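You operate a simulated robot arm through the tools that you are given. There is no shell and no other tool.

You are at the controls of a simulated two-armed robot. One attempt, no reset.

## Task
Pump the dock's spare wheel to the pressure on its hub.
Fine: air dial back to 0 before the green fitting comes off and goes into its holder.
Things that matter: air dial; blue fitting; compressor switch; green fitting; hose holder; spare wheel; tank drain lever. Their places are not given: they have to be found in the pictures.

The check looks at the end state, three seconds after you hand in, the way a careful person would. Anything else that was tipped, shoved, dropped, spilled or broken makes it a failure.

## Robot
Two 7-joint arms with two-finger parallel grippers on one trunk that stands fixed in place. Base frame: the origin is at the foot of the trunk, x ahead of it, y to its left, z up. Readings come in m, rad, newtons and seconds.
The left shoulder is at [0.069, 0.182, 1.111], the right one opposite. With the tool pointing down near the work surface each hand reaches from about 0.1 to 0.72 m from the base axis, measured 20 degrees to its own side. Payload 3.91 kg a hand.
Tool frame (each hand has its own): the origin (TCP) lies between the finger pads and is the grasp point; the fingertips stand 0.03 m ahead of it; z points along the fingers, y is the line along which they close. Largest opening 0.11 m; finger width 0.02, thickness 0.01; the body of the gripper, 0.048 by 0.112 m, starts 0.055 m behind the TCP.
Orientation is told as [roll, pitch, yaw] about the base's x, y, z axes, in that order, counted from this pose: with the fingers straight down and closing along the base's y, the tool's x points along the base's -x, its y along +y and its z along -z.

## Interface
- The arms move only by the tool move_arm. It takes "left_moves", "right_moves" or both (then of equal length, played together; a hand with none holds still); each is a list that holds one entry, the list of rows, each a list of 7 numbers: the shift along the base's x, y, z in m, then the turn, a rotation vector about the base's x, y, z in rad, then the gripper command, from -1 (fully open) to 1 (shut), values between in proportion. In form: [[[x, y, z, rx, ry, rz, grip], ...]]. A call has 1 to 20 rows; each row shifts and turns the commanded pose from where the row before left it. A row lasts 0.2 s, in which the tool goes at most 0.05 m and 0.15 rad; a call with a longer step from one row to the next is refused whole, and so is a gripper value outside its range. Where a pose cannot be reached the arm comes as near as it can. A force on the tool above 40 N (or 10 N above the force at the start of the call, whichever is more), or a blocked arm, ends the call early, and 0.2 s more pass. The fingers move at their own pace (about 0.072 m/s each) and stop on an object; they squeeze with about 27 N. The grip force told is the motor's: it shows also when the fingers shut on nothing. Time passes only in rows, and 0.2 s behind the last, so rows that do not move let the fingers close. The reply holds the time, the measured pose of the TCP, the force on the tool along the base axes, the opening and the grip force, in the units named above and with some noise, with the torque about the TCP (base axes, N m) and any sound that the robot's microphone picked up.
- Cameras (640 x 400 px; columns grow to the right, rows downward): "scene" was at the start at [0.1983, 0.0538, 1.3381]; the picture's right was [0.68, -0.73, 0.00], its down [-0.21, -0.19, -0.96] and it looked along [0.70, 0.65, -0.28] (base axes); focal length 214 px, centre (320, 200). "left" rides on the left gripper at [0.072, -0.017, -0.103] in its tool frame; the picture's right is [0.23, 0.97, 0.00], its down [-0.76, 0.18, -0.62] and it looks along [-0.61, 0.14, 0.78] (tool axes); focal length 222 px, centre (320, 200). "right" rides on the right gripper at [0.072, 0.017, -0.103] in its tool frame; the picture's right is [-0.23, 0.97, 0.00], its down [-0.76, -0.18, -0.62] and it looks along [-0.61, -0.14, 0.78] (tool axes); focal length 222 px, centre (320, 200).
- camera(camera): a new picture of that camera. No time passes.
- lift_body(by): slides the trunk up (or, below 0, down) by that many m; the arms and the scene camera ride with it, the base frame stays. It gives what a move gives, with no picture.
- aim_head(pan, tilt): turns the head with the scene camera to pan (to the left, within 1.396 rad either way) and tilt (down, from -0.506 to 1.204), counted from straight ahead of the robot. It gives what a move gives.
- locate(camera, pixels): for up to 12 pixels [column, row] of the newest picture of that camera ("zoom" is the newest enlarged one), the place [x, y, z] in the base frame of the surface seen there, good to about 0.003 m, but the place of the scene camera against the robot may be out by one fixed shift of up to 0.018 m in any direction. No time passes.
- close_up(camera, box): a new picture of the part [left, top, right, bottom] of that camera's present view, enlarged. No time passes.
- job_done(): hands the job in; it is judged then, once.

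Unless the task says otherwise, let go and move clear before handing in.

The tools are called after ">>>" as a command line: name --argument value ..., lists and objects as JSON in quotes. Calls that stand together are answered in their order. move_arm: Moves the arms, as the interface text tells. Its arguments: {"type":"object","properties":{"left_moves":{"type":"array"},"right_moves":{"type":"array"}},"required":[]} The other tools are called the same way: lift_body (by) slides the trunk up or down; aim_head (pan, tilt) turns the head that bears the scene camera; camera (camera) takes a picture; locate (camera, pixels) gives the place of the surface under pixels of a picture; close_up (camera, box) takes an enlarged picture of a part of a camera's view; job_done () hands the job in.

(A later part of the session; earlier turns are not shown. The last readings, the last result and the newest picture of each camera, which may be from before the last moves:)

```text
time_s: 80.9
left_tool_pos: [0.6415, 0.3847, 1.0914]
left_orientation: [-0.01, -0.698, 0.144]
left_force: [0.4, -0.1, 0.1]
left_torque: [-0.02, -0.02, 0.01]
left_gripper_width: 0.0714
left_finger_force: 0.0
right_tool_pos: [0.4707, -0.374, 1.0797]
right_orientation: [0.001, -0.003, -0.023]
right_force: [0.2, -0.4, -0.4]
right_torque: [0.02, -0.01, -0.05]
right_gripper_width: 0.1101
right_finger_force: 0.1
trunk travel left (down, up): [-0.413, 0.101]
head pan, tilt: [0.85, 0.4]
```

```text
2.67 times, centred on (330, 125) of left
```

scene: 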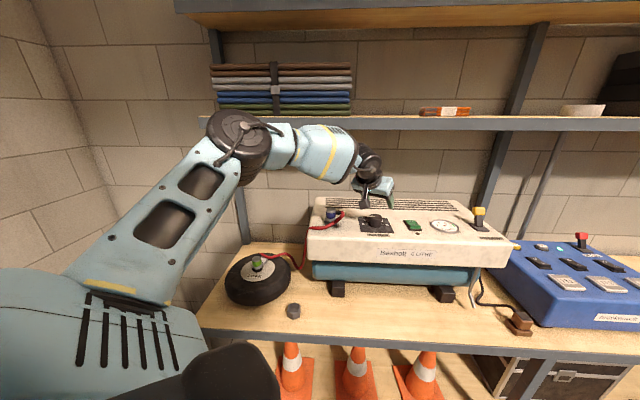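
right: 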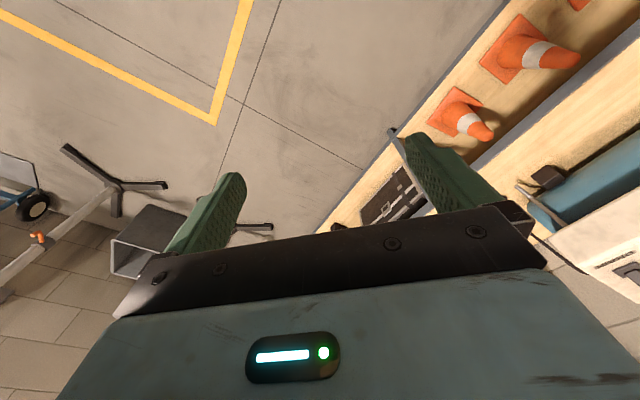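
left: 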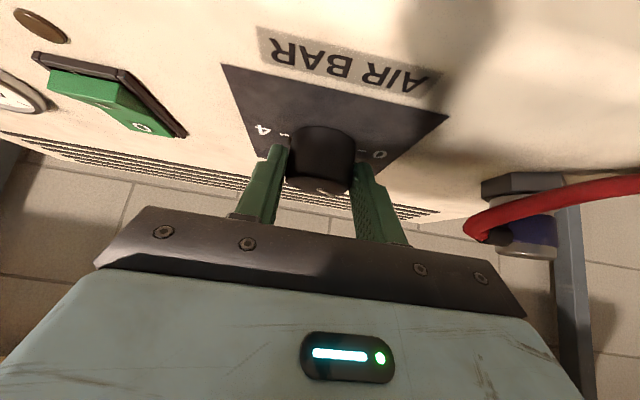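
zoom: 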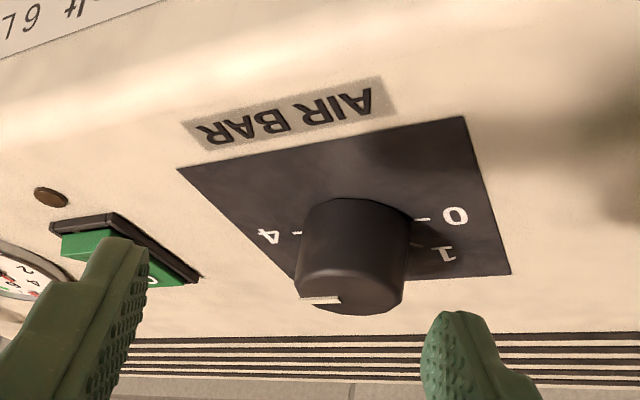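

The finger still blocks the pointer; backing away further.

>>> move_arm --left_moves '[[[-0.04, -0.02, 0.02, 0, 0, 0, -0.3], [-0.04, -0.02, 0.02, 0, 0, 0, -0.3]]]'

>>> close_up --camera "scene" --box '[355, 200, 415, 240]'

>>> close_up --camera "scene" --box '[255, 254, 275, 268]'

>>> camera --camera "scene"

```text
time_s: 81.5
left_tool_pos: [0.5611, 0.3459, 1.1345]
left_orientation: [-0.011, -0.7, 0.141]
left_force: [-0.3, 0.2, -0.2]
left_torque: [-0.02, -0.02, -0.01]
left_gripper_width: 0.0715
left_finger_force: 0.0
right_tool_pos: [0.472, -0.3744, 1.0796]
right_orientation: [0.002, 0.0, -0.023]
right_force: [-0.2, 0.4, 0.1]
right_torque: [-0.02, 0.0, -0.01]
right_gripper_width: 0.1099
right_finger_force: 0.0
trunk travel left (down, up): [-0.413, 0.101]
head pan, tilt: [0.85, 0.4]
```

```text
10.00 times, centred on (385, 220) of scene
```

zoom: 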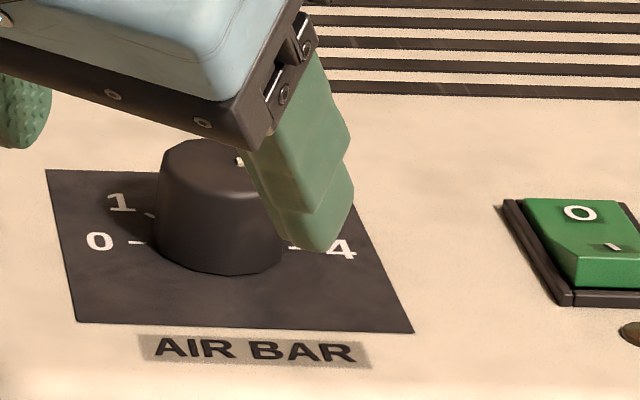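

```text
16.00 times, centred on (265, 261) of scene
```

zoom: 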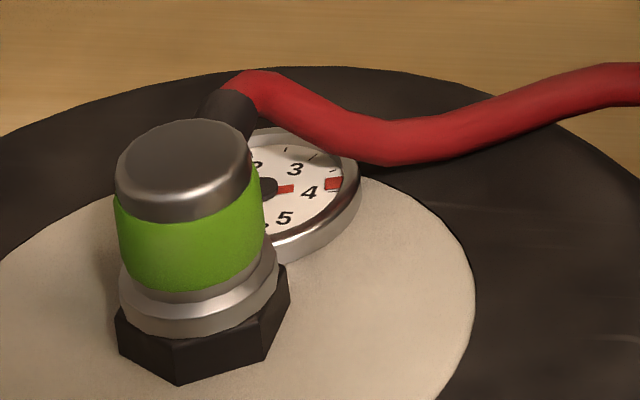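

```text
taken
```

scene: 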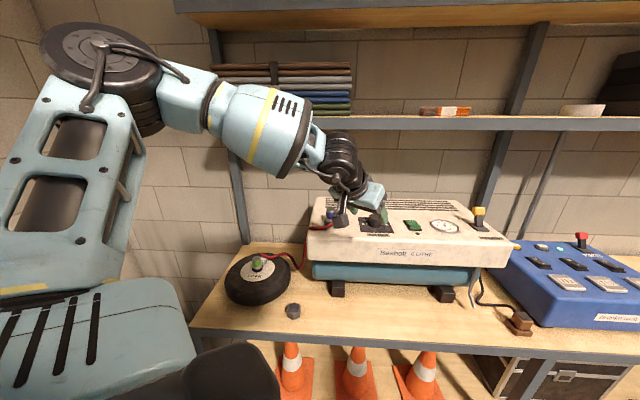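

The hand sits on the sight line. Moving it left.

>>> move_arm --left_moves '[[[-0.035, 0.03, 0.01, 0, 0, 0, -0.3], [-0.035, 0.03, 0.01, 0, 0, 0, -0.3], [-0.03, 0.03, 0.01, 0, 0, 0, -0.3]]]'

>>> close_up --camera "scene" --box '[355, 200, 415, 240]'

>>> close_up --camera "scene" --box '[255, 254, 275, 268]'

```text
time_s: 82.3
left_tool_pos: [0.4589, 0.4365, 1.1624]
left_orientation: [-0.011, -0.699, 0.14]
left_force: [0.2, 1.2, 0.0]
left_torque: [-0.03, -0.03, -0.05]
left_gripper_width: 0.0717
left_finger_force: 0.1
right_tool_pos: [0.4707, -0.3732, 1.0807]
right_orientation: [-0.002, -0.005, -0.023]
right_force: [0.1, 0.0, 0.2]
right_torque: [-0.02, 0.0, 0.0]
right_gripper_width: 0.1102
right_finger_force: 0.1
trunk travel left (down, up): [-0.413, 0.101]
head pan, tilt: [0.85, 0.4]
```

```text
10.00 times, centred on (385, 220) of scene
```

zoom: 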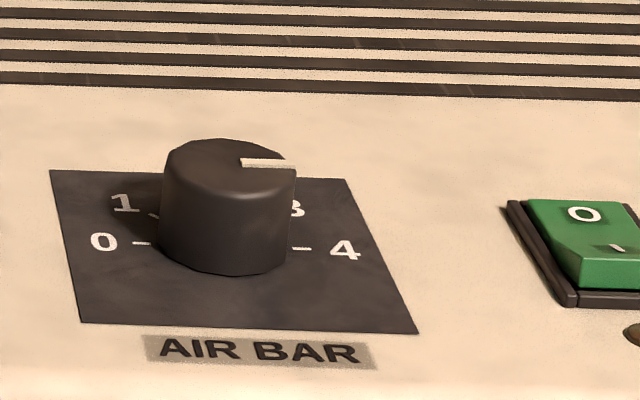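

```text
16.00 times, centred on (265, 261) of scene
```

zoom: 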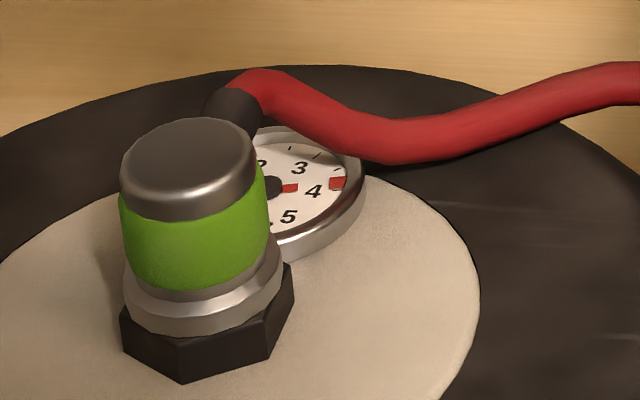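

The pointer lies almost exactly at 4. I'll zoom tighter to judge, and zoom the gauge.

>>> close_up --camera "scene" --box '[366, 210, 394, 230]'

>>> close_up --camera "scene" --box '[260, 256, 272, 266]'

>>> close_up --camera "scene" --box '[410, 210, 470, 245]'

```text
16.00 times, centred on (380, 220) of scene
```

zoom: 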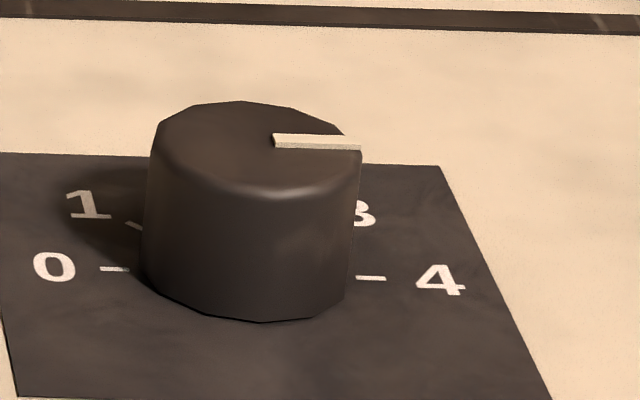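

```text
16.00 times, centred on (266, 261) of scene
```

zoom: 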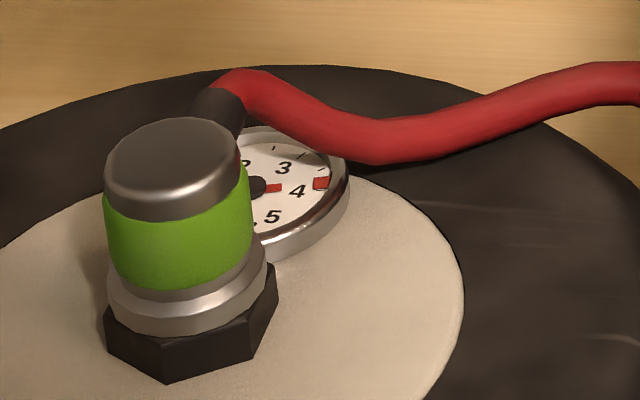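

```text
10.67 times, centred on (440, 228) of scene
```

zoom: 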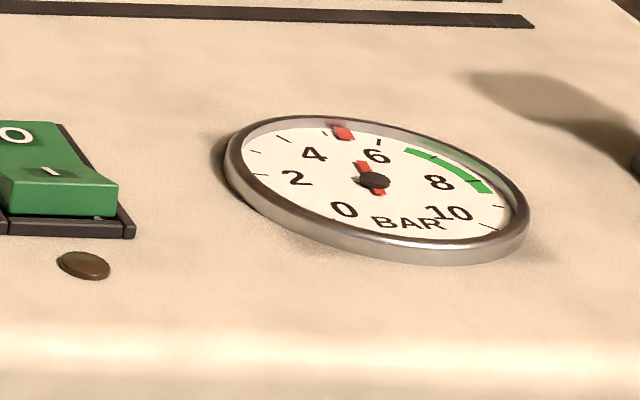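

Dial reads 4 within a few degrees. The wheel needle is ~3.85 and still creeping up; I'll wait and re-read.

>>> move_arm --left_moves '[[[0, 0, 0, 0, 0, 0, -0.3], [0, 0, 0, 0, 0, 0, -0.3], [0, 0, 0, 0, 0, 0, -0.3], [0, 0, 0, 0, 0, 0, -0.3], [0, 0, 0, 0, 0, 0, -0.3], [0, 0, 0, 0, 0, 0, -0.3], [0, 0, 0, 0, 0, 0, -0.3], [0, 0, 0, 0, 0, 0, -0.3], [0, 0, 0, 0, 0, 0, -0.3], [0, 0, 0, 0, 0, 0, -0.3], [0, 0, 0, 0, 0, 0, -0.3], [0, 0, 0, 0, 0, 0, -0.3], [0, 0, 0, 0, 0, 0, -0.3], [0, 0, 0, 0, 0, 0, -0.3], [0, 0, 0, 0, 0, 0, -0.3]]]'

>>> close_up --camera "scene" --box '[260, 256, 272, 266]'

>>> camera --camera "left"

```text
time_s: 85.5
left_tool_pos: [0.4613, 0.437, 1.1639]
left_orientation: [-0.011, -0.7, 0.142]
left_force: [0.6, 0.1, 0.0]
left_torque: [0.05, -0.02, 0.02]
left_gripper_width: 0.0713
left_finger_force: 0.0
right_tool_pos: [0.4728, -0.3745, 1.0791]
right_orientation: [0.003, -0.002, -0.022]
right_force: [0.4, 0.2, -0.2]
right_torque: [-0.01, 0.02, 0.03]
right_gripper_width: 0.11
right_finger_force: 0.1
trunk travel left (down, up): [-0.413, 0.101]
head pan, tilt: [0.85, 0.4]
```

```text
16.00 times, centred on (266, 261) of scene
```

zoom: 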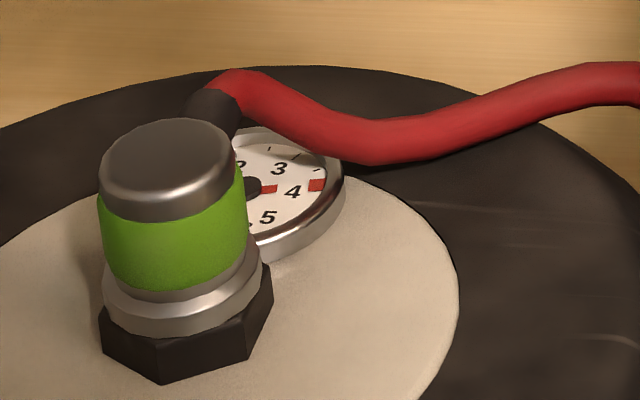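

```text
taken
```

left: 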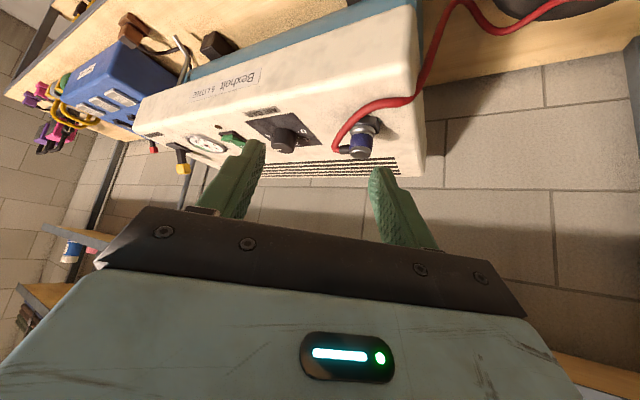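

Needle is about 3.9–4.0 now. While it settles, I'll bring the hand back over the knob at yaw 0, ready to turn it back.

>>> move_arm --left_moves '[[[0.0364, -0.0014, -0.006, 0, 0, -0.02, -0.3], [0.0364, -0.0014, -0.006, 0, 0, -0.02, -0.3], [0.0364, -0.0014, -0.006, 0, 0, -0.02, -0.3], [0.0364, -0.0014, -0.008, 0, 0, -0.02, -0.3], [0.0364, -0.0014, -0.01, 0, 0, -0.02, -0.3], [0.0364, -0.0014, -0.012, 0, 0, -0.02, -0.3], [0.0364, -0.0014, -0.014, 0, 0, -0.02, -0.3], [0, 0, 0, 0, 0, 0, -0.3], [0, 0, 0, 0, 0, 0, -0.3], [0, 0, 0, 0, 0, 0, -0.3], [0, 0, 0, 0, 0, 0, -0.3], [0, 0, 0, 0, 0, 0, -0.3], [0, 0, 0, 0, 0, 0, -0.3]]]'

>>> close_up --camera "scene" --box '[260, 256, 272, 266]'

>>> camera --camera "left"

>>> camera --camera "scene"

```text
time_s: 88.3
left_tool_pos: [0.7155, 0.4267, 1.1]
left_orientation: [-0.01, -0.701, 0.002]
left_force: [0.4, -0.2, 0.0]
left_torque: [0.0, 0.01, 0.01]
left_gripper_width: 0.0715
left_finger_force: 0.1
right_tool_pos: [0.4713, -0.3726, 1.0787]
right_orientation: [0.002, -0.004, -0.023]
right_force: [0.8, -0.3, -0.1]
right_torque: [0.03, -0.02, 0.02]
right_gripper_width: 0.11
right_finger_force: 0.1
trunk travel left (down, up): [-0.413, 0.101]
head pan, tilt: [0.85, 0.4]
```

```text
16.00 times, centred on (266, 261) of scene
```

zoom: 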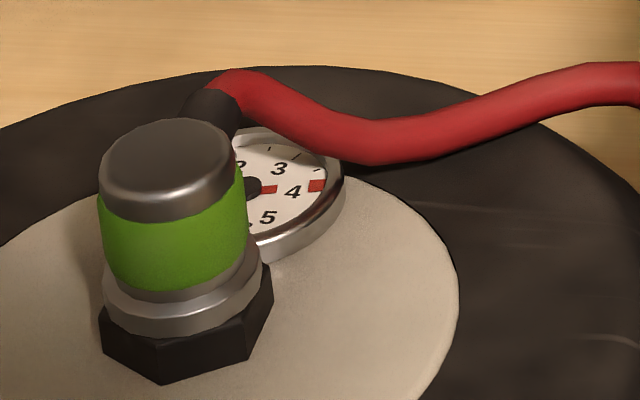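

```text
taken
```

left: 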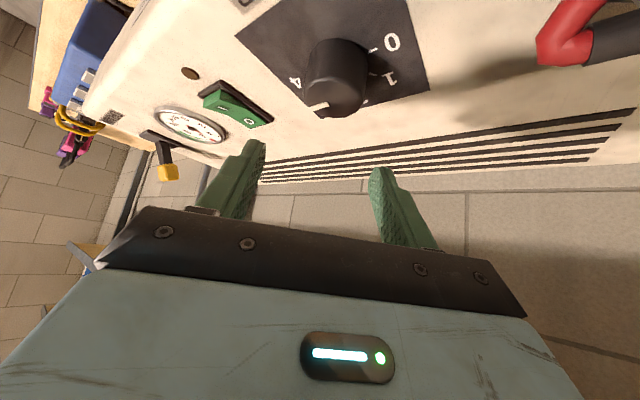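

```text
taken
```

scene: 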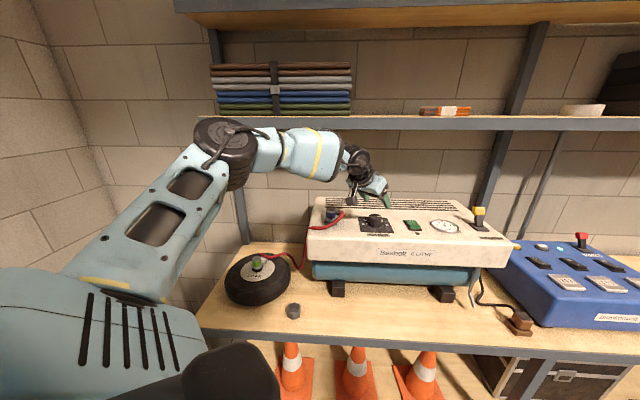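

The needle has stopped moving. I'll aim the head so the wheel falls nearer the image edge, which enlarges the gauge, to read it more exactly.

>>> aim_head --pan 0.35 --tilt 0.3

>>> camera --camera "scene"

```text
time_s: 89.2
left_tool_pos: [0.7175, 0.4265, 1.1007]
left_orientation: [-0.011, -0.7, 0.002]
left_force: [0.4, -0.4, 0.2]
left_torque: [0.0, 0.0, 0.05]
left_gripper_width: 0.0716
left_finger_force: 0.0
right_tool_pos: [0.4715, -0.3748, 1.0806]
right_orientation: [0.001, -0.001, -0.024]
right_force: [0.7, -0.2, 0.7]
right_torque: [-0.02, -0.02, 0.02]
right_gripper_width: 0.11
right_finger_force: 0.0
trunk travel left (down, up): [-0.413, 0.101]
head pan, tilt: [0.351, 0.3]
```

```text
taken
```

scene: 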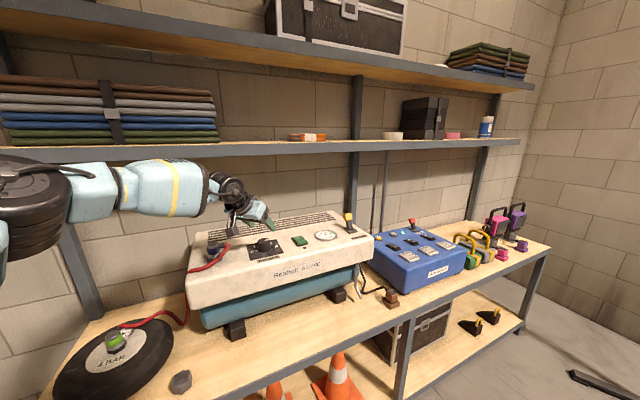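

>>> close_up --camera "scene" --box '[108, 325, 140, 350]'

>>> close_up --camera "scene" --box '[245, 232, 285, 262]'

>>> close_up --camera "scene" --box '[308, 225, 345, 248]'

```text
16.00 times, centred on (124, 338) of scene
```

zoom: 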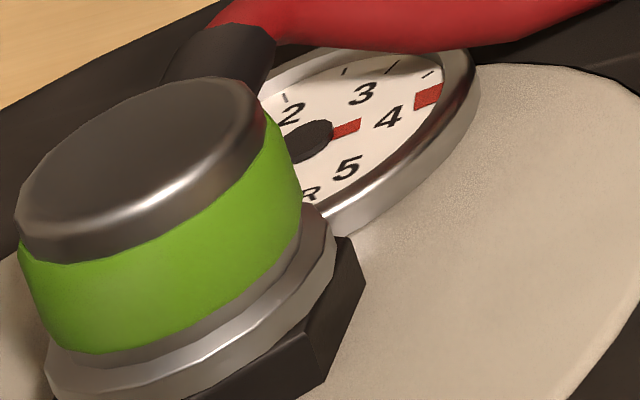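

```text
13.33 times, centred on (265, 247) of scene
```

zoom: 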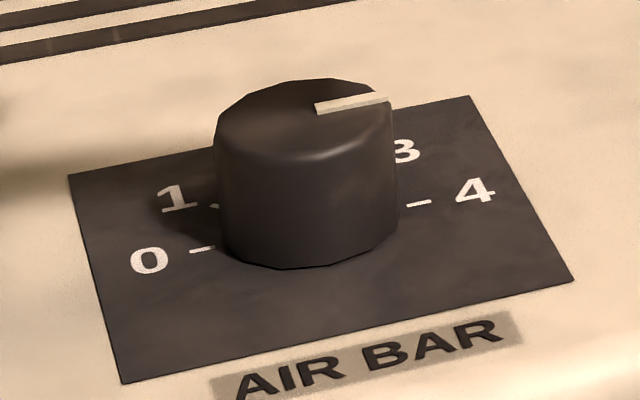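

```text
16.00 times, centred on (326, 236) of scene
```

zoom: 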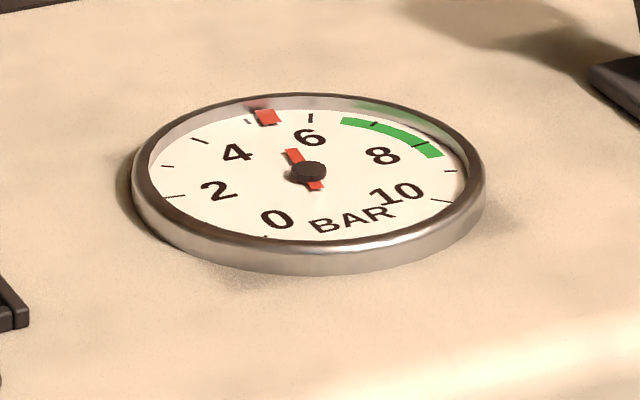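

The gauge geometry works out to ~4.0 bar (needle over the 4 tick), the dial is exactly opposite its starting point (4), and the tank is at ~5.3. I'll let it settle a bit more while lowering onto the knob at yaw 0 and gripping.

>>> move_arm --left_moves '[[[-0.001, 0.0003, -0.0155, 0, 0, 0, -0.3], [0, 0, -0.0155, 0, 0, 0, -0.3], [0, 0, -0.0155, 0, 0, 0, -0.3], [0, 0, -0.0155, 0, 0, 0, -0.3], [0, 0, 0, 0, 0, 0, -0.3], [0, 0, 0, 0, 0, 0, -0.3], [0, 0, 0, 0, 0, 0, -0.3], [0, 0, 0, 0, 0, 0, -0.3], [0, 0, 0, 0, 0, 0, -0.3], [0, 0, 0, 0, 0, 0, -0.3], [0, 0, 0, 0, 0, 0, -0.3], [0, 0, 0, 0, 0, 0, -0.3], [0, 0, 0, 0, 0, 0, -0.3], [0, 0, 0, 0, 0, 0, -0.3]]]'

>>> close_up --camera "scene" --box '[108, 325, 140, 350]'

>>> camera --camera "left"

```text
time_s: 92.2
left_tool_pos: [0.7158, 0.426, 1.0376]
left_orientation: [-0.011, -0.701, 0.002]
left_force: [0.3, 0.0, 0.3]
left_torque: [-0.01, 0.03, -0.03]
left_gripper_width: 0.0714
left_finger_force: 0.0
right_tool_pos: [0.4718, -0.3745, 1.0799]
right_orientation: [0.003, -0.001, -0.022]
right_force: [-1.1, -1.3, 0.0]
right_torque: [0.04, 0.02, 0.02]
right_gripper_width: 0.1098
right_finger_force: 0.0
trunk travel left (down, up): [-0.413, 0.101]
head pan, tilt: [0.351, 0.3]
```

```text
16.00 times, centred on (124, 338) of scene
```

zoom: 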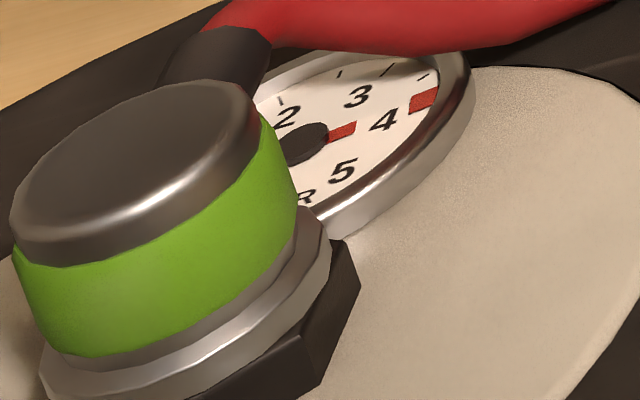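

```text
taken
```

left: 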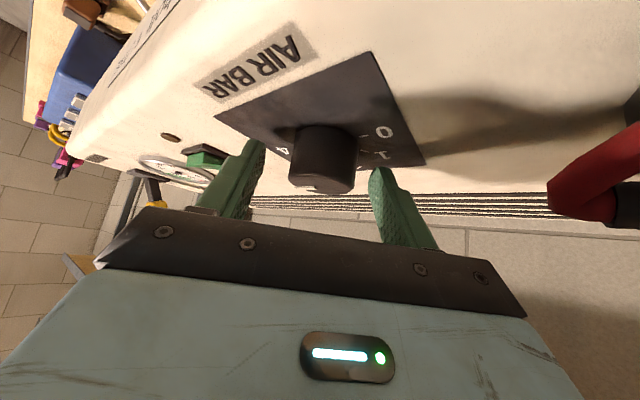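

Needle unchanged: settled at 4. Gripping and turning the dial back counter-clockwise, first bite.

>>> move_arm --left_moves '[[[0, 0, 0, 0, 0, 0, 0.4], [0, 0, 0, 0, 0, 0, 1], [0, 0, 0, 0, 0, 0, 1], [0.00014, -0.00195, 0, 0, 0, 0.145, 1], [0.00044, -0.00197, 0, 0, 0, 0.15, 1], [0.00073, -0.00189, 0, 0, 0, 0.15, 1], [0.00101, -0.00176, 0, 0, 0, 0.15, 1], [0.00126, -0.00159, 0, 0, 0, 0.15, 1], [0, 0, 0, 0, 0, 0, 1], [0, 0, 0, 0, 0, 0, 0], [0, 0, 0, 0, 0, 0, -0.3], [0, 0, 0, 0, 0, 0, -0.3]]]'

>>> close_up --camera "scene" --box '[108, 325, 140, 350]'

>>> close_up --camera "left" --box '[200, 50, 440, 220]'

```text
time_s: 94.8
left_tool_pos: [0.7186, 0.4152, 1.0386]
left_orientation: [-0.011, -0.7, 0.746]
left_force: [0.2, 0.9, -1.3]
left_torque: [0.0, -0.03, 0.02]
left_gripper_width: 0.0715
left_finger_force: 0.0
right_tool_pos: [0.472, -0.374, 1.0797]
right_orientation: [0.002, -0.003, -0.022]
right_force: [0.3, 0.0, -0.3]
right_torque: [-0.03, -0.02, 0.01]
right_gripper_width: 0.1101
right_finger_force: 0.2
trunk travel left (down, up): [-0.413, 0.101]
head pan, tilt: [0.351, 0.3]
```

```text
16.00 times, centred on (124, 338) of scene
```

zoom: 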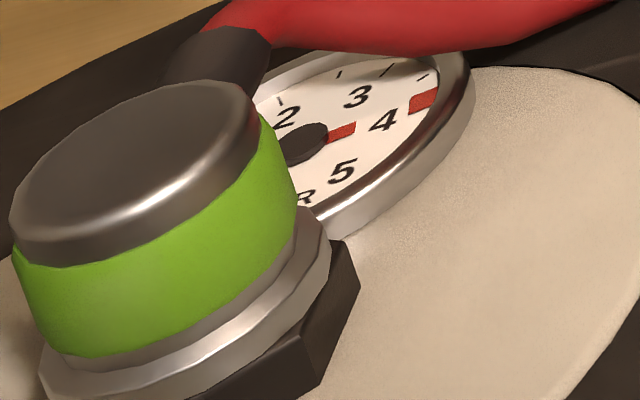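

```text
2.35 times, centred on (320, 135) of left
```

zoom: 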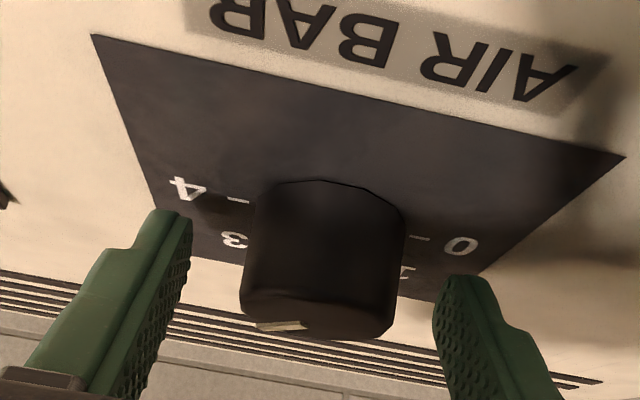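

The wheel holds at 4 while the dial comes down. Second bite.

>>> move_arm --left_moves '[[[-0.00126, 0.00159, 0, 0, 0, -0.15, -0.3], [-0.00101, 0.00176, 0, 0, 0, -0.15, -0.3], [-0.00073, 0.00189, 0, 0, 0, -0.15, -0.3], [-0.00044, 0.00197, 0, 0, 0, -0.15, -0.3], [-0.00014, 0.00195, 0, 0, 0, -0.145, -0.3], [0, 0, 0, 0, 0, 0, 0.4], [0, 0, 0, 0, 0, 0, 1], [0, 0, 0, 0, 0, 0, 1], [0.00014, -0.00195, 0, 0, 0, 0.145, 1], [0.00044, -0.00197, 0, 0, 0, 0.15, 1], [0.00073, -0.00189, 0, 0, 0, 0.15, 1], [0.00101, -0.00176, 0, 0, 0, 0.15, 1], [0.00126, -0.00159, 0, 0, 0, 0.15, 1], [0, 0, 0, 0, 0, 0, 1], [0, 0, 0, 0, 0, 0, 0], [0, 0, 0, 0, 0, 0, -0.3], [0, 0, 0, 0, 0, 0, -0.3]]]'

>>> close_up --camera "left" --box '[200, 50, 440, 220]'

>>> move_arm --left_moves '[[[-0.00126, 0.00159, 0, 0, 0, -0.15, -0.3], [-0.00101, 0.00176, 0, 0, 0, -0.15, -0.3], [-0.00073, 0.00189, 0, 0, 0, -0.15, -0.3], [-0.00044, 0.00197, 0, 0, 0, -0.15, -0.3], [-0.00014, 0.00195, 0, 0, 0, -0.145, -0.3], [0, 0, 0, 0, 0, 0, 0.4], [0, 0, 0, 0, 0, 0, 1], [0, 0, 0, 0, 0, 0, 1], [0.00014, -0.00195, 0, 0, 0, 0.145, 1], [0.00044, -0.00197, 0, 0, 0, 0.15, 1], [0.00073, -0.00189, 0, 0, 0, 0.15, 1], [0.00101, -0.00176, 0, 0, 0, 0.15, 1], [0.00126, -0.00159, 0, 0, 0, 0.15, 1], [0, 0, 0, 0, 0, 0, 1], [0, 0, 0, 0, 0, 0, 0], [0, 0, 0, 0, 0, 0, -0.3], [0, 0, 0, 0, 0, 0, -0.3]]]'

>>> close_up --camera "left" --box '[200, 50, 440, 220]'

>>> close_up --camera "scene" --box '[108, 325, 140, 350]'

```text
time_s: 98.4
left_tool_pos: [0.7189, 0.4169, 1.0374]
left_orientation: [-0.009, -0.7, 0.744]
left_force: [-0.6, 0.1, -0.2]
left_torque: [0.01, 0.02, 0.02]
left_gripper_width: 0.0715
left_finger_force: 0.2
right_tool_pos: [0.4728, -0.3744, 1.0796]
right_orientation: [0.001, -0.002, -0.023]
right_force: [-0.7, -0.2, -0.1]
right_torque: [-0.01, 0.02, -0.02]
right_gripper_width: 0.1104
right_finger_force: 0.0
trunk travel left (down, up): [-0.413, 0.101]
head pan, tilt: [0.351, 0.3]
```

```text
2.35 times, centred on (320, 135) of left
```

zoom: 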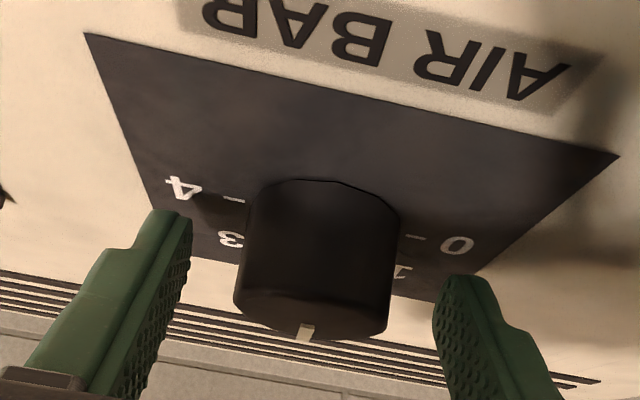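

```text
time_s: 102.0
left_tool_pos: [0.7184, 0.4168, 1.0392]
left_orientation: [-0.01, -0.699, 0.746]
left_force: [0.1, -0.8, 0.2]
left_torque: [0.01, -0.02, 0.05]
left_gripper_width: 0.0715
left_finger_force: 0.1
right_tool_pos: [0.4718, -0.3732, 1.0801]
right_orientation: [0.003, -0.001, -0.023]
right_force: [0.7, 0.0, -0.1]
right_torque: [0.02, -0.02, 0.03]
right_gripper_width: 0.1101
right_finger_force: 0.1
trunk travel left (down, up): [-0.413, 0.101]
head pan, tilt: [0.351, 0.3]
```

```text
2.35 times, centred on (320, 135) of left
```

zoom: 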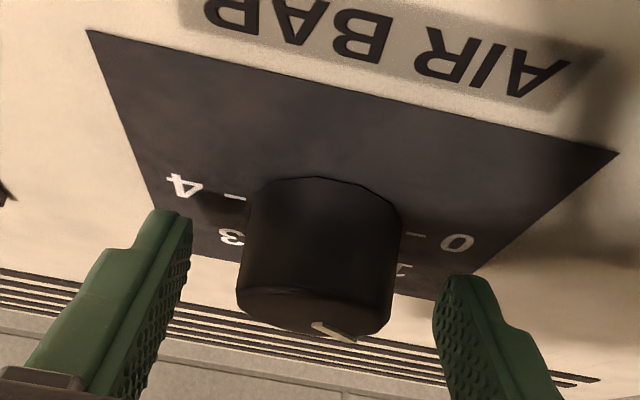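

```text
16.00 times, centred on (124, 338) of scene
```

zoom: 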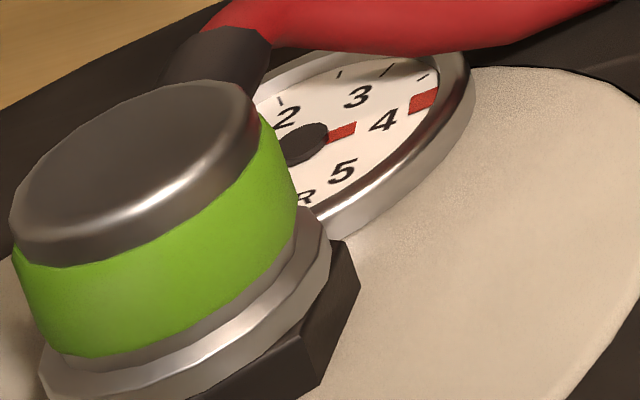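

Dial now ~1.1; wheel still at 4. Fourth bite.

>>> move_arm --left_moves '[[[-0.00126, 0.00159, 0, 0, 0, -0.15, -0.3], [-0.00101, 0.00176, 0, 0, 0, -0.15, -0.3], [-0.00073, 0.00189, 0, 0, 0, -0.15, -0.3], [-0.00044, 0.00197, 0, 0, 0, -0.15, -0.3], [-0.00014, 0.00195, 0, 0, 0, -0.145, -0.3], [0, 0, 0, 0, 0, 0, 0.4], [0, 0, 0, 0, 0, 0, 1], [0, 0, 0, 0, 0, 0, 1], [0.00014, -0.00195, 0, 0, 0, 0.145, 1], [0.00044, -0.00197, 0, 0, 0, 0.15, 1], [0.00073, -0.00189, 0, 0, 0, 0.15, 1], [0.00101, -0.00176, 0, 0, 0, 0.15, 1], [0.00126, -0.00159, 0, 0, 0, 0.15, 1], [0, 0, 0, 0, 0, 0, 1], [0, 0, 0, 0, 0, 0, 0], [0, 0, 0, 0, 0, 0, -0.3], [0, 0, 0, 0, 0, 0, -0.3]]]'

>>> close_up --camera "left" --box '[200, 50, 440, 220]'

>>> close_up --camera "scene" --box '[240, 228, 290, 265]'

```text
time_s: 105.6
left_tool_pos: [0.719, 0.4175, 1.0382]
left_orientation: [-0.01, -0.699, 0.747]
left_force: [-1.7, 1.0, 0.6]
left_torque: [0.04, 0.04, -0.01]
left_gripper_width: 0.0715
left_finger_force: 0.0
right_tool_pos: [0.4726, -0.374, 1.0794]
right_orientation: [0.002, -0.003, -0.022]
right_force: [-0.3, 0.5, -0.5]
right_torque: [-0.01, 0.01, -0.02]
right_gripper_width: 0.11
right_finger_force: 0.1
trunk travel left (down, up): [-0.413, 0.101]
head pan, tilt: [0.351, 0.3]
```

```text
2.35 times, centred on (320, 135) of left
```

zoom: 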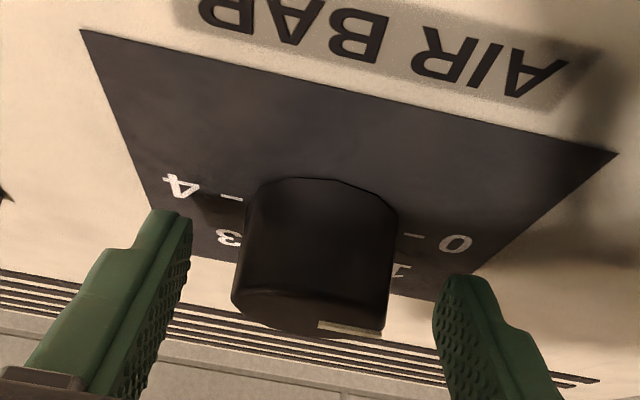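

```text
10.81 times, centred on (265, 246) of scene
```

zoom: 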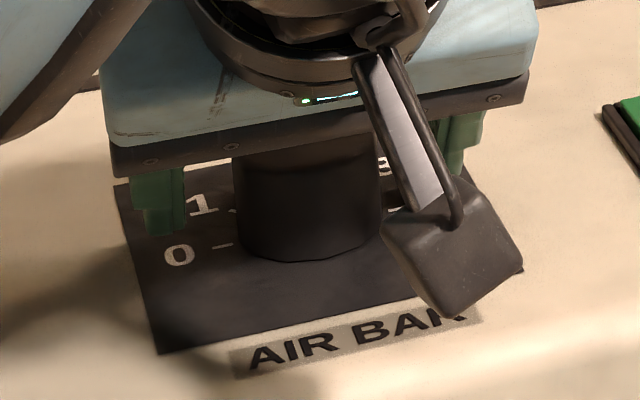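

Pointer ~0.2 short of 0. Trim: back −0.3 open, grip, turn +0.16, open, then retreat to inspect.

>>> move_arm --left_moves '[[[-0.00126, 0.00159, 0, 0, 0, -0.15, -0.3], [-0.00101, 0.00176, 0, 0, 0, -0.15, -0.3], [0, 0, 0, 0, 0, 0, -0.3], [0, 0, 0, 0, 0, 0, 0.4], [0, 0, 0, 0, 0, 0, 1], [0, 0, 0, 0, 0, 0, 1], [0.0005, -0.00095, 0, 0, 0, 0.08, 1], [0.00058, -0.00091, 0, 0, 0, 0.08, 1], [0, 0, 0, 0, 0, 0, 1], [0, 0, 0, 0, 0, 0, 0], [0, 0, 0, 0, 0, 0, -0.3], [0, 0, 0, 0, 0, 0, -0.3], [0, 0, 0.035, 0, 0, 0, -0.3], [-0.03, -0.02, 0.03, 0, 0, 0, -0.3], [-0.04, -0.02, 0.02, 0, 0, 0, -0.3], [-0.04, -0.01, 0.02, 0, 0, 0, -0.3], [-0.045, 0.01, 0.01, 0, 0, 0, -0.3], [-0.045, 0.02, 0, 0, 0, 0, -0.3]]]'

>>> close_up --camera "scene" --box '[245, 232, 285, 262]'

>>> camera --camera "scene"

```text
time_s: 109.4
left_tool_pos: [0.5159, 0.3997, 1.1523]
left_orientation: [-0.015, -0.699, 0.607]
left_force: [-0.1, 0.7, 0.2]
left_torque: [-0.01, -0.03, -0.01]
left_gripper_width: 0.0716
left_finger_force: 0.0
right_tool_pos: [0.471, -0.3726, 1.0815]
right_orientation: [0.002, -0.002, -0.023]
right_force: [0.5, 1.0, -0.9]
right_torque: [0.02, -0.03, 0.04]
right_gripper_width: 0.11
right_finger_force: 0.1
trunk travel left (down, up): [-0.413, 0.101]
head pan, tilt: [0.351, 0.3]
```

```text
13.33 times, centred on (265, 247) of scene
```

zoom: 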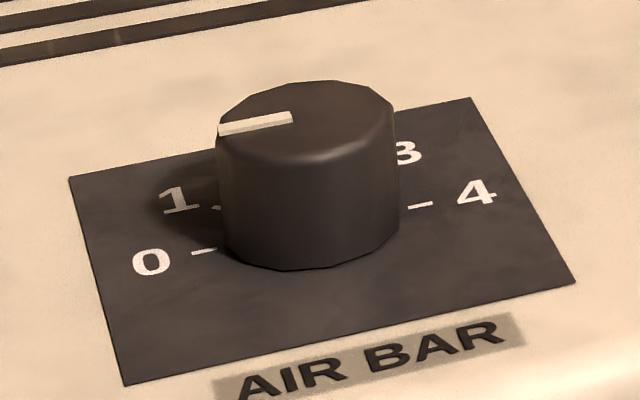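

```text
taken
```

scene: 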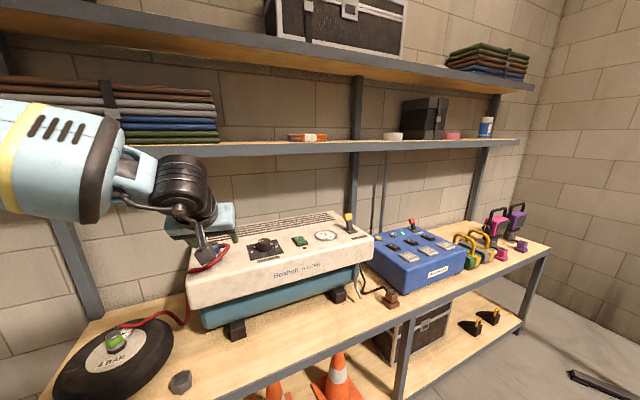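

The dial is back at 0 (pointer parallel and opposite to the 4 reading). Now I'll bring the hand upright, yaw 0.785, away from the compressor, and set the trunk back to its starting height.

>>> move_arm --left_moves '[[[-0.03, 0.005, 0, -0.08, 0.115, 0, -0.3], [-0.03, 0.005, 0, -0.08, 0.115, 0, -0.3], [-0.03, 0.005, 0, -0.08, 0.115, 0, -0.3], [-0.03, 0.005, 0, -0.08, 0.115, 0, -0.3], [-0.02, 0.01, 0, -0.08, 0.115, 0, -0.3], [0, 0, 0, 0, 0, 0.09, -0.3], [0, 0, 0, 0, 0, 0.09, -0.3], [0, 0, 0, 0, 0, 0, -0.3]]]'

>>> lift_body --by -0.038

>>> aim_head --pan 0.5 --tilt 0.35

>>> camera --camera "scene"

```text
time_s: 111.2
left_tool_pos: [0.3766, 0.4292, 1.1543]
left_orientation: [-0.011, -0.001, 0.787]
left_force: [0.0, -0.3, 0.5]
left_torque: [0.01, 0.01, -0.01]
left_gripper_width: 0.0713
left_finger_force: 0.0
right_tool_pos: [0.4731, -0.3741, 1.0791]
right_orientation: [0.001, -0.003, -0.024]
right_force: [0.3, 0.0, -0.8]
right_torque: [-0.03, 0.02, -0.02]
right_gripper_width: 0.11
right_finger_force: 0.0
trunk travel left (down, up): [-0.413, 0.101]
head pan, tilt: [0.351, 0.3]
```

```text
time_s: 112.0
left_tool_pos: [0.3763, 0.4292, 1.1164]
left_orientation: [-0.011, 0.0, 0.786]
left_force: [0.3, 0.4, 0.0]
left_torque: [0.0, -0.02, -0.01]
left_gripper_width: 0.0711
left_finger_force: 0.2
right_tool_pos: [0.4731, -0.3734, 1.0424]
right_orientation: [0.002, -0.002, -0.023]
right_force: [0.5, 0.1, -0.2]
right_torque: [0.02, 0.0, 0.02]
right_gripper_width: 0.1098
right_finger_force: 0.1
trunk travel left (down, up): [-0.375, 0.139]
head pan, tilt: [0.351, 0.3]
```

```text
time_s: 112.7
left_tool_pos: [0.3759, 0.4281, 1.1162]
left_orientation: [-0.012, 0.001, 0.788]
left_force: [0.4, 0.0, -0.2]
left_torque: [0.01, 0.0, -0.02]
left_gripper_width: 0.0717
left_finger_force: 0.1
right_tool_pos: [0.4724, -0.3738, 1.0415]
right_orientation: [0.0, -0.001, -0.022]
right_force: [0.2, 0.5, 0.4]
right_torque: [-0.02, 0.02, -0.03]
right_gripper_width: 0.11
right_finger_force: 0.1
trunk travel left (down, up): [-0.375, 0.139]
head pan, tilt: [0.499, 0.351]
```

```text
taken
```

scene: 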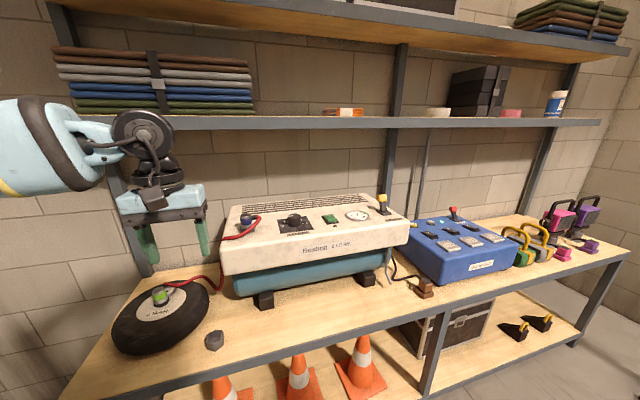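

All looks right. Moving over the hub again.

>>> move_arm --left_moves '[[[0.0068, 0.039, -0.01, 0.0078, 0.0078, 0, -0.3], [0.0068, 0.039, -0.02, 0, 0, 0, -0.3], [0.0068, 0.039, -0.02, 0, 0, 0, -0.3], [0.0068, 0.039, -0.02, 0, 0, 0, -0.3], [0.0068, 0.039, -0.02, 0, 0, 0, -0.3], [0.0068, 0.039, -0.02, 0, 0, 0, -0.3], [0.0068, 0.039, -0.025, 0, 0, 0, -0.3], [0.0066, 0.039, -0.025, 0, 0, 0, -0.3], [0, 0, 0, 0, 0, 0, -0.3]]]'

>>> close_up --camera "left" --box '[260, 70, 380, 180]'

>>> camera --camera "left"

```text
time_s: 114.7
left_tool_pos: [0.4325, 0.7404, 0.956]
left_orientation: [-0.001, -0.001, 0.785]
left_force: [-0.7, 0.0, 0.8]
left_torque: [0.01, -0.04, 0.01]
left_gripper_width: 0.0714
left_finger_force: 0.0
right_tool_pos: [0.4733, -0.3751, 1.0423]
right_orientation: [0.001, 0.0, -0.02]
right_force: [0.1, 0.4, -0.2]
right_torque: [0.05, 0.01, 0.04]
right_gripper_width: 0.1098
right_finger_force: 0.0
trunk travel left (down, up): [-0.375, 0.139]
head pan, tilt: [0.499, 0.351]
```

```text
3.64 times, centred on (320, 125) of left
```

zoom: 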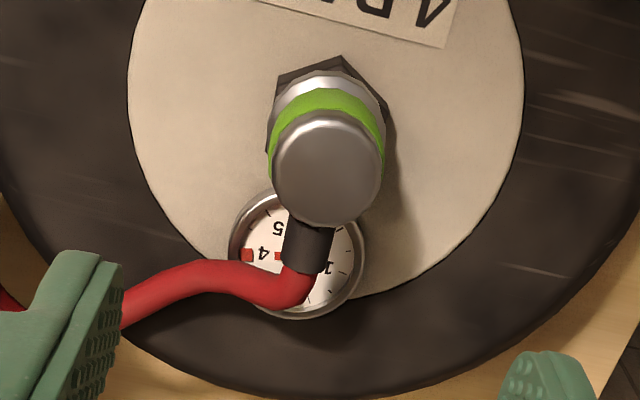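

```text
taken
```

left: 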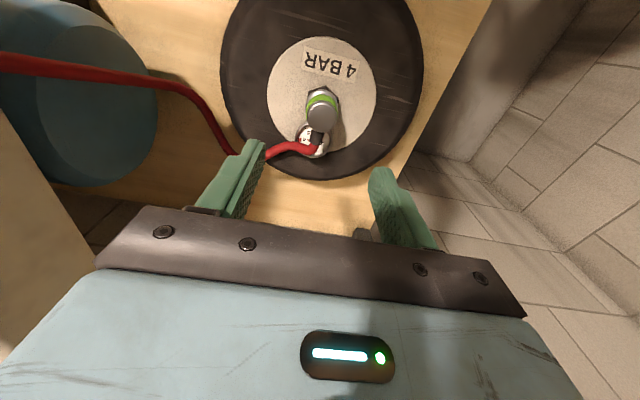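

From above, the red needle tip (247,256) sits right beside the "4". One tighter look, then descend on the fitting.

>>> close_up --camera "left" --box '[292, 120, 332, 160]'

>>> locate --camera "left" --pixels '[[322, 118], [308, 118], [336, 118], [322, 105], [322, 130]]'

```text
10.00 times, centred on (312, 140) of left
```

zoom: 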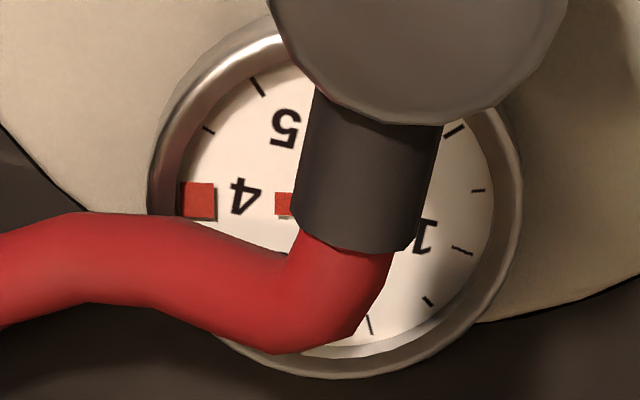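

```text
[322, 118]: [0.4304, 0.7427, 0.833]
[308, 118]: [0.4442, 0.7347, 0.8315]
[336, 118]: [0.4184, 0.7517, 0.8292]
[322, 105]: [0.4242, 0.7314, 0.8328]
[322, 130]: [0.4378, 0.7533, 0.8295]
```

The needle direction matches the 4 tick within a couple of degrees. Descending on the fitting (axis ≈ (0.430,0.7405)) and gripping at z≈0.833.

>>> move_arm --left_moves '[[[-0.002, 0, -0.03, 0, 0, 0, -0.3], [0, 0, -0.03, 0, 0, 0, -0.3], [0, 0, -0.03, 0, 0, 0, -0.3], [0, 0, -0.02, 0, 0, 0, -0.3], [0, 0, -0.0125, 0, 0, 0, -0.3], [0, 0, 0, 0, 0, 0, -0.3], [0, 0, 0, 0, 0, 0, 0.3], [0, 0, 0, 0, 0, 0, 1], [0, 0, 0, 0, 0, 0, 1], [0, 0, 0, 0, 0, 0, 1]]]'

>>> camera --camera "left"

```text
time_s: 116.9
left_tool_pos: [0.4281, 0.7407, 0.8321]
left_orientation: [-0.001, 0.0, 0.786]
left_force: [0.2, -0.5, 0.4]
left_torque: [-0.06, 0.0, -0.02]
left_gripper_width: 0.0306
left_finger_force: 27.1
right_tool_pos: [0.4726, -0.3741, 1.0419]
right_orientation: [0.002, -0.002, -0.023]
right_force: [0.3, 0.1, 0.6]
right_torque: [0.02, -0.03, -0.01]
right_gripper_width: 0.1101
right_finger_force: 0.1
trunk travel left (down, up): [-0.375, 0.139]
head pan, tilt: [0.499, 0.351]
heard: snap
```

```text
taken
```

left: 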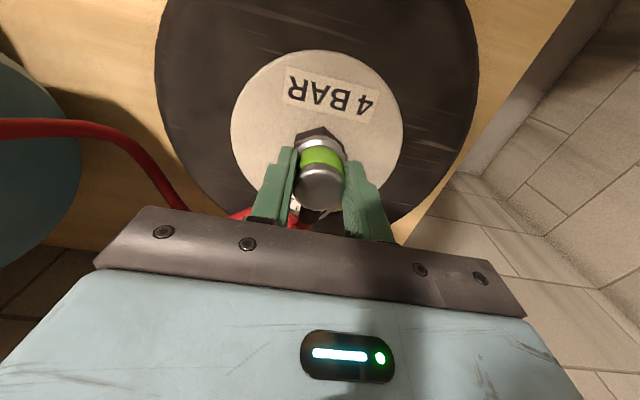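

A snap: the coupling released while the hand holds the fitting (dial at 0). Lifting straight up and watching.

>>> move_arm --left_moves '[[[0, 0, 0.005, 0, 0, 0, 1], [0, 0, 0.01, 0, 0, 0, 1], [0, 0, 0.02, 0, 0, 0, 1], [0, 0, 0.03, 0, 0, 0, 1]]]'

>>> close_up --camera "scene" --box '[100, 220, 260, 350]'

>>> camera --camera "left"

```text
time_s: 117.9
left_tool_pos: [0.4293, 0.7419, 0.9004]
left_orientation: [0.001, 0.0, 0.788]
left_force: [-0.4, 0.2, -0.4]
left_torque: [-0.02, 0.02, -0.02]
left_gripper_width: 0.0306
left_finger_force: 27.3
right_tool_pos: [0.4721, -0.3748, 1.0415]
right_orientation: [0.002, -0.002, -0.022]
right_force: [0.3, 0.6, -0.2]
right_torque: [-0.02, 0.02, 0.0]
right_gripper_width: 0.1099
right_finger_force: 0.0
trunk travel left (down, up): [-0.375, 0.139]
head pan, tilt: [0.499, 0.351]
```

```text
3.08 times, centred on (180, 285) of scene
```

zoom: 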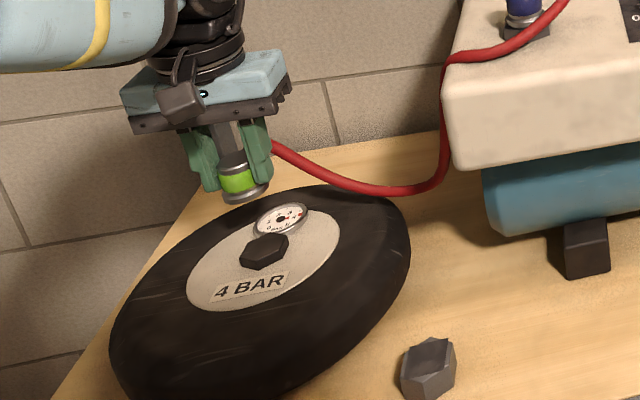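

```text
taken
```

left: 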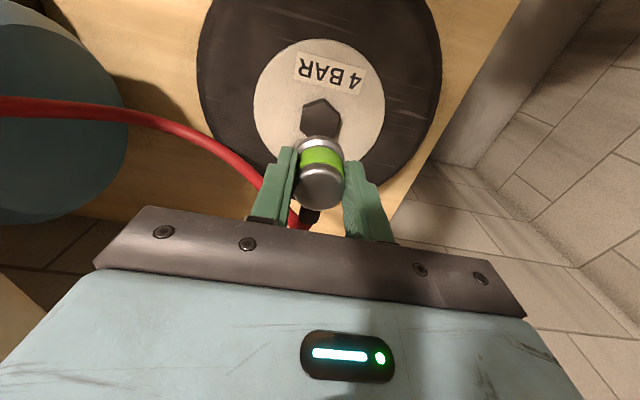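

Fitting is free and in hand; now the gauge is unobstructed, so I'll read it fully.

>>> close_up --camera "scene" --box '[155, 280, 185, 298]'

>>> close_up --camera "scene" --box '[195, 325, 230, 352]'

>>> locate --camera "scene" --pixels '[[214, 335], [214, 342], [206, 340], [222, 338], [168, 296]]'

```text
16.00 times, centred on (170, 289) of scene
```

zoom: 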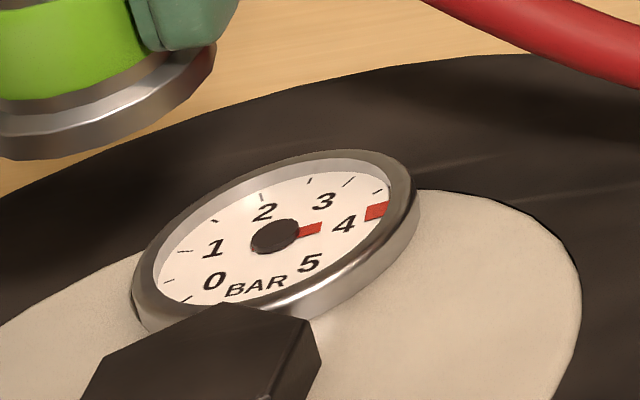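

```text
14.81 times, centred on (212, 338) of scene
```

zoom: 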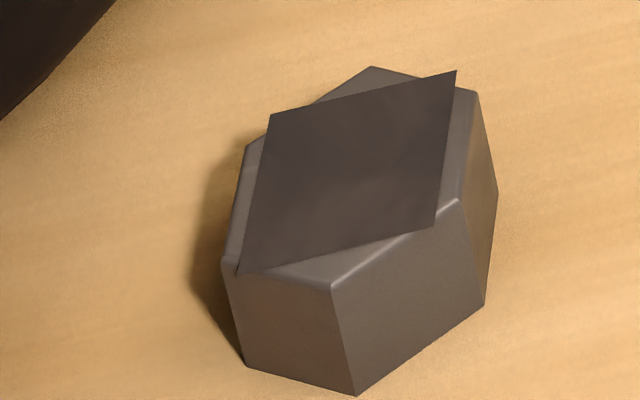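

```text
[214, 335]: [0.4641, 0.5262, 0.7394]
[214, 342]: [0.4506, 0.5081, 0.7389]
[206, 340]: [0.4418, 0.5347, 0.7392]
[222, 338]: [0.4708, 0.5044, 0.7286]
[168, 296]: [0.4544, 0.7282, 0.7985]
```

The wheel gauge reads 4. The holder is unmoved; carrying the fitting back above it.

>>> move_arm --left_moves '[[[0.0049, -0.0421, 0, 0, 0, 0, 1], [0.0049, -0.0421, 0, 0, 0, 0, 1], [0.0049, -0.0421, 0, 0, 0, 0, 1], [0.0049, -0.0421, 0, 0, 0, 0, 1], [0.0045, -0.0425, -0.02, 0, 0, 0, 1], [0, 0, -0.03, 0, 0, 0, 1], [0, 0, -0.03, 0, 0, 0, 1], [0, 0, 0, 0, 0, 0, 1]]]'

>>> close_up --camera "left" --box '[270, 80, 370, 220]'

>>> close_up --camera "scene" --box '[170, 280, 250, 360]'

```text
time_s: 119.1
left_tool_pos: [0.4531, 0.5457, 0.8826]
left_orientation: [0.008, -0.004, 0.807]
left_force: [-4.6, 2.3, -1.0]
left_torque: [-0.23, -0.26, -0.01]
left_gripper_width: 0.0307
left_finger_force: 26.4
right_tool_pos: [0.473, -0.3745, 1.0417]
right_orientation: [0.002, 0.001, -0.019]
right_force: [1.5, -0.2, -0.3]
right_torque: [0.01, 0.11, 0.02]
right_gripper_width: 0.1099
right_finger_force: 0.0
trunk travel left (down, up): [-0.375, 0.139]
head pan, tilt: [0.499, 0.351]
stopped in row 5 (left hand): the force on the tool passed its limit at 98 N (the readings are from after the stop); the commanded pose is now the measured one
```

```text
2.86 times, centred on (320, 150) of left
```

zoom: 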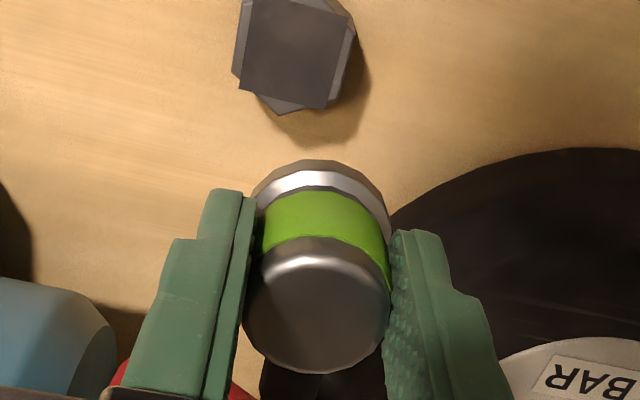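

```text
5.00 times, centred on (210, 320) of scene
```

zoom: 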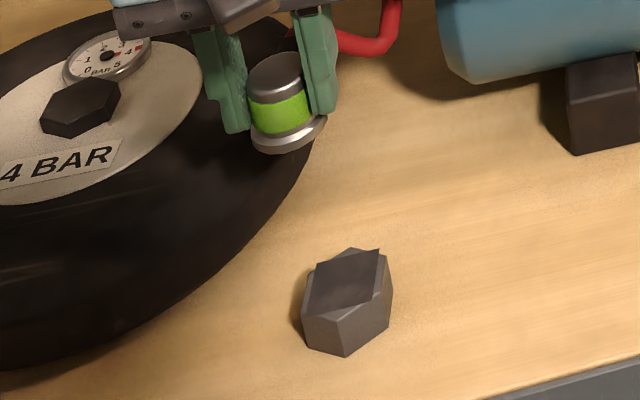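

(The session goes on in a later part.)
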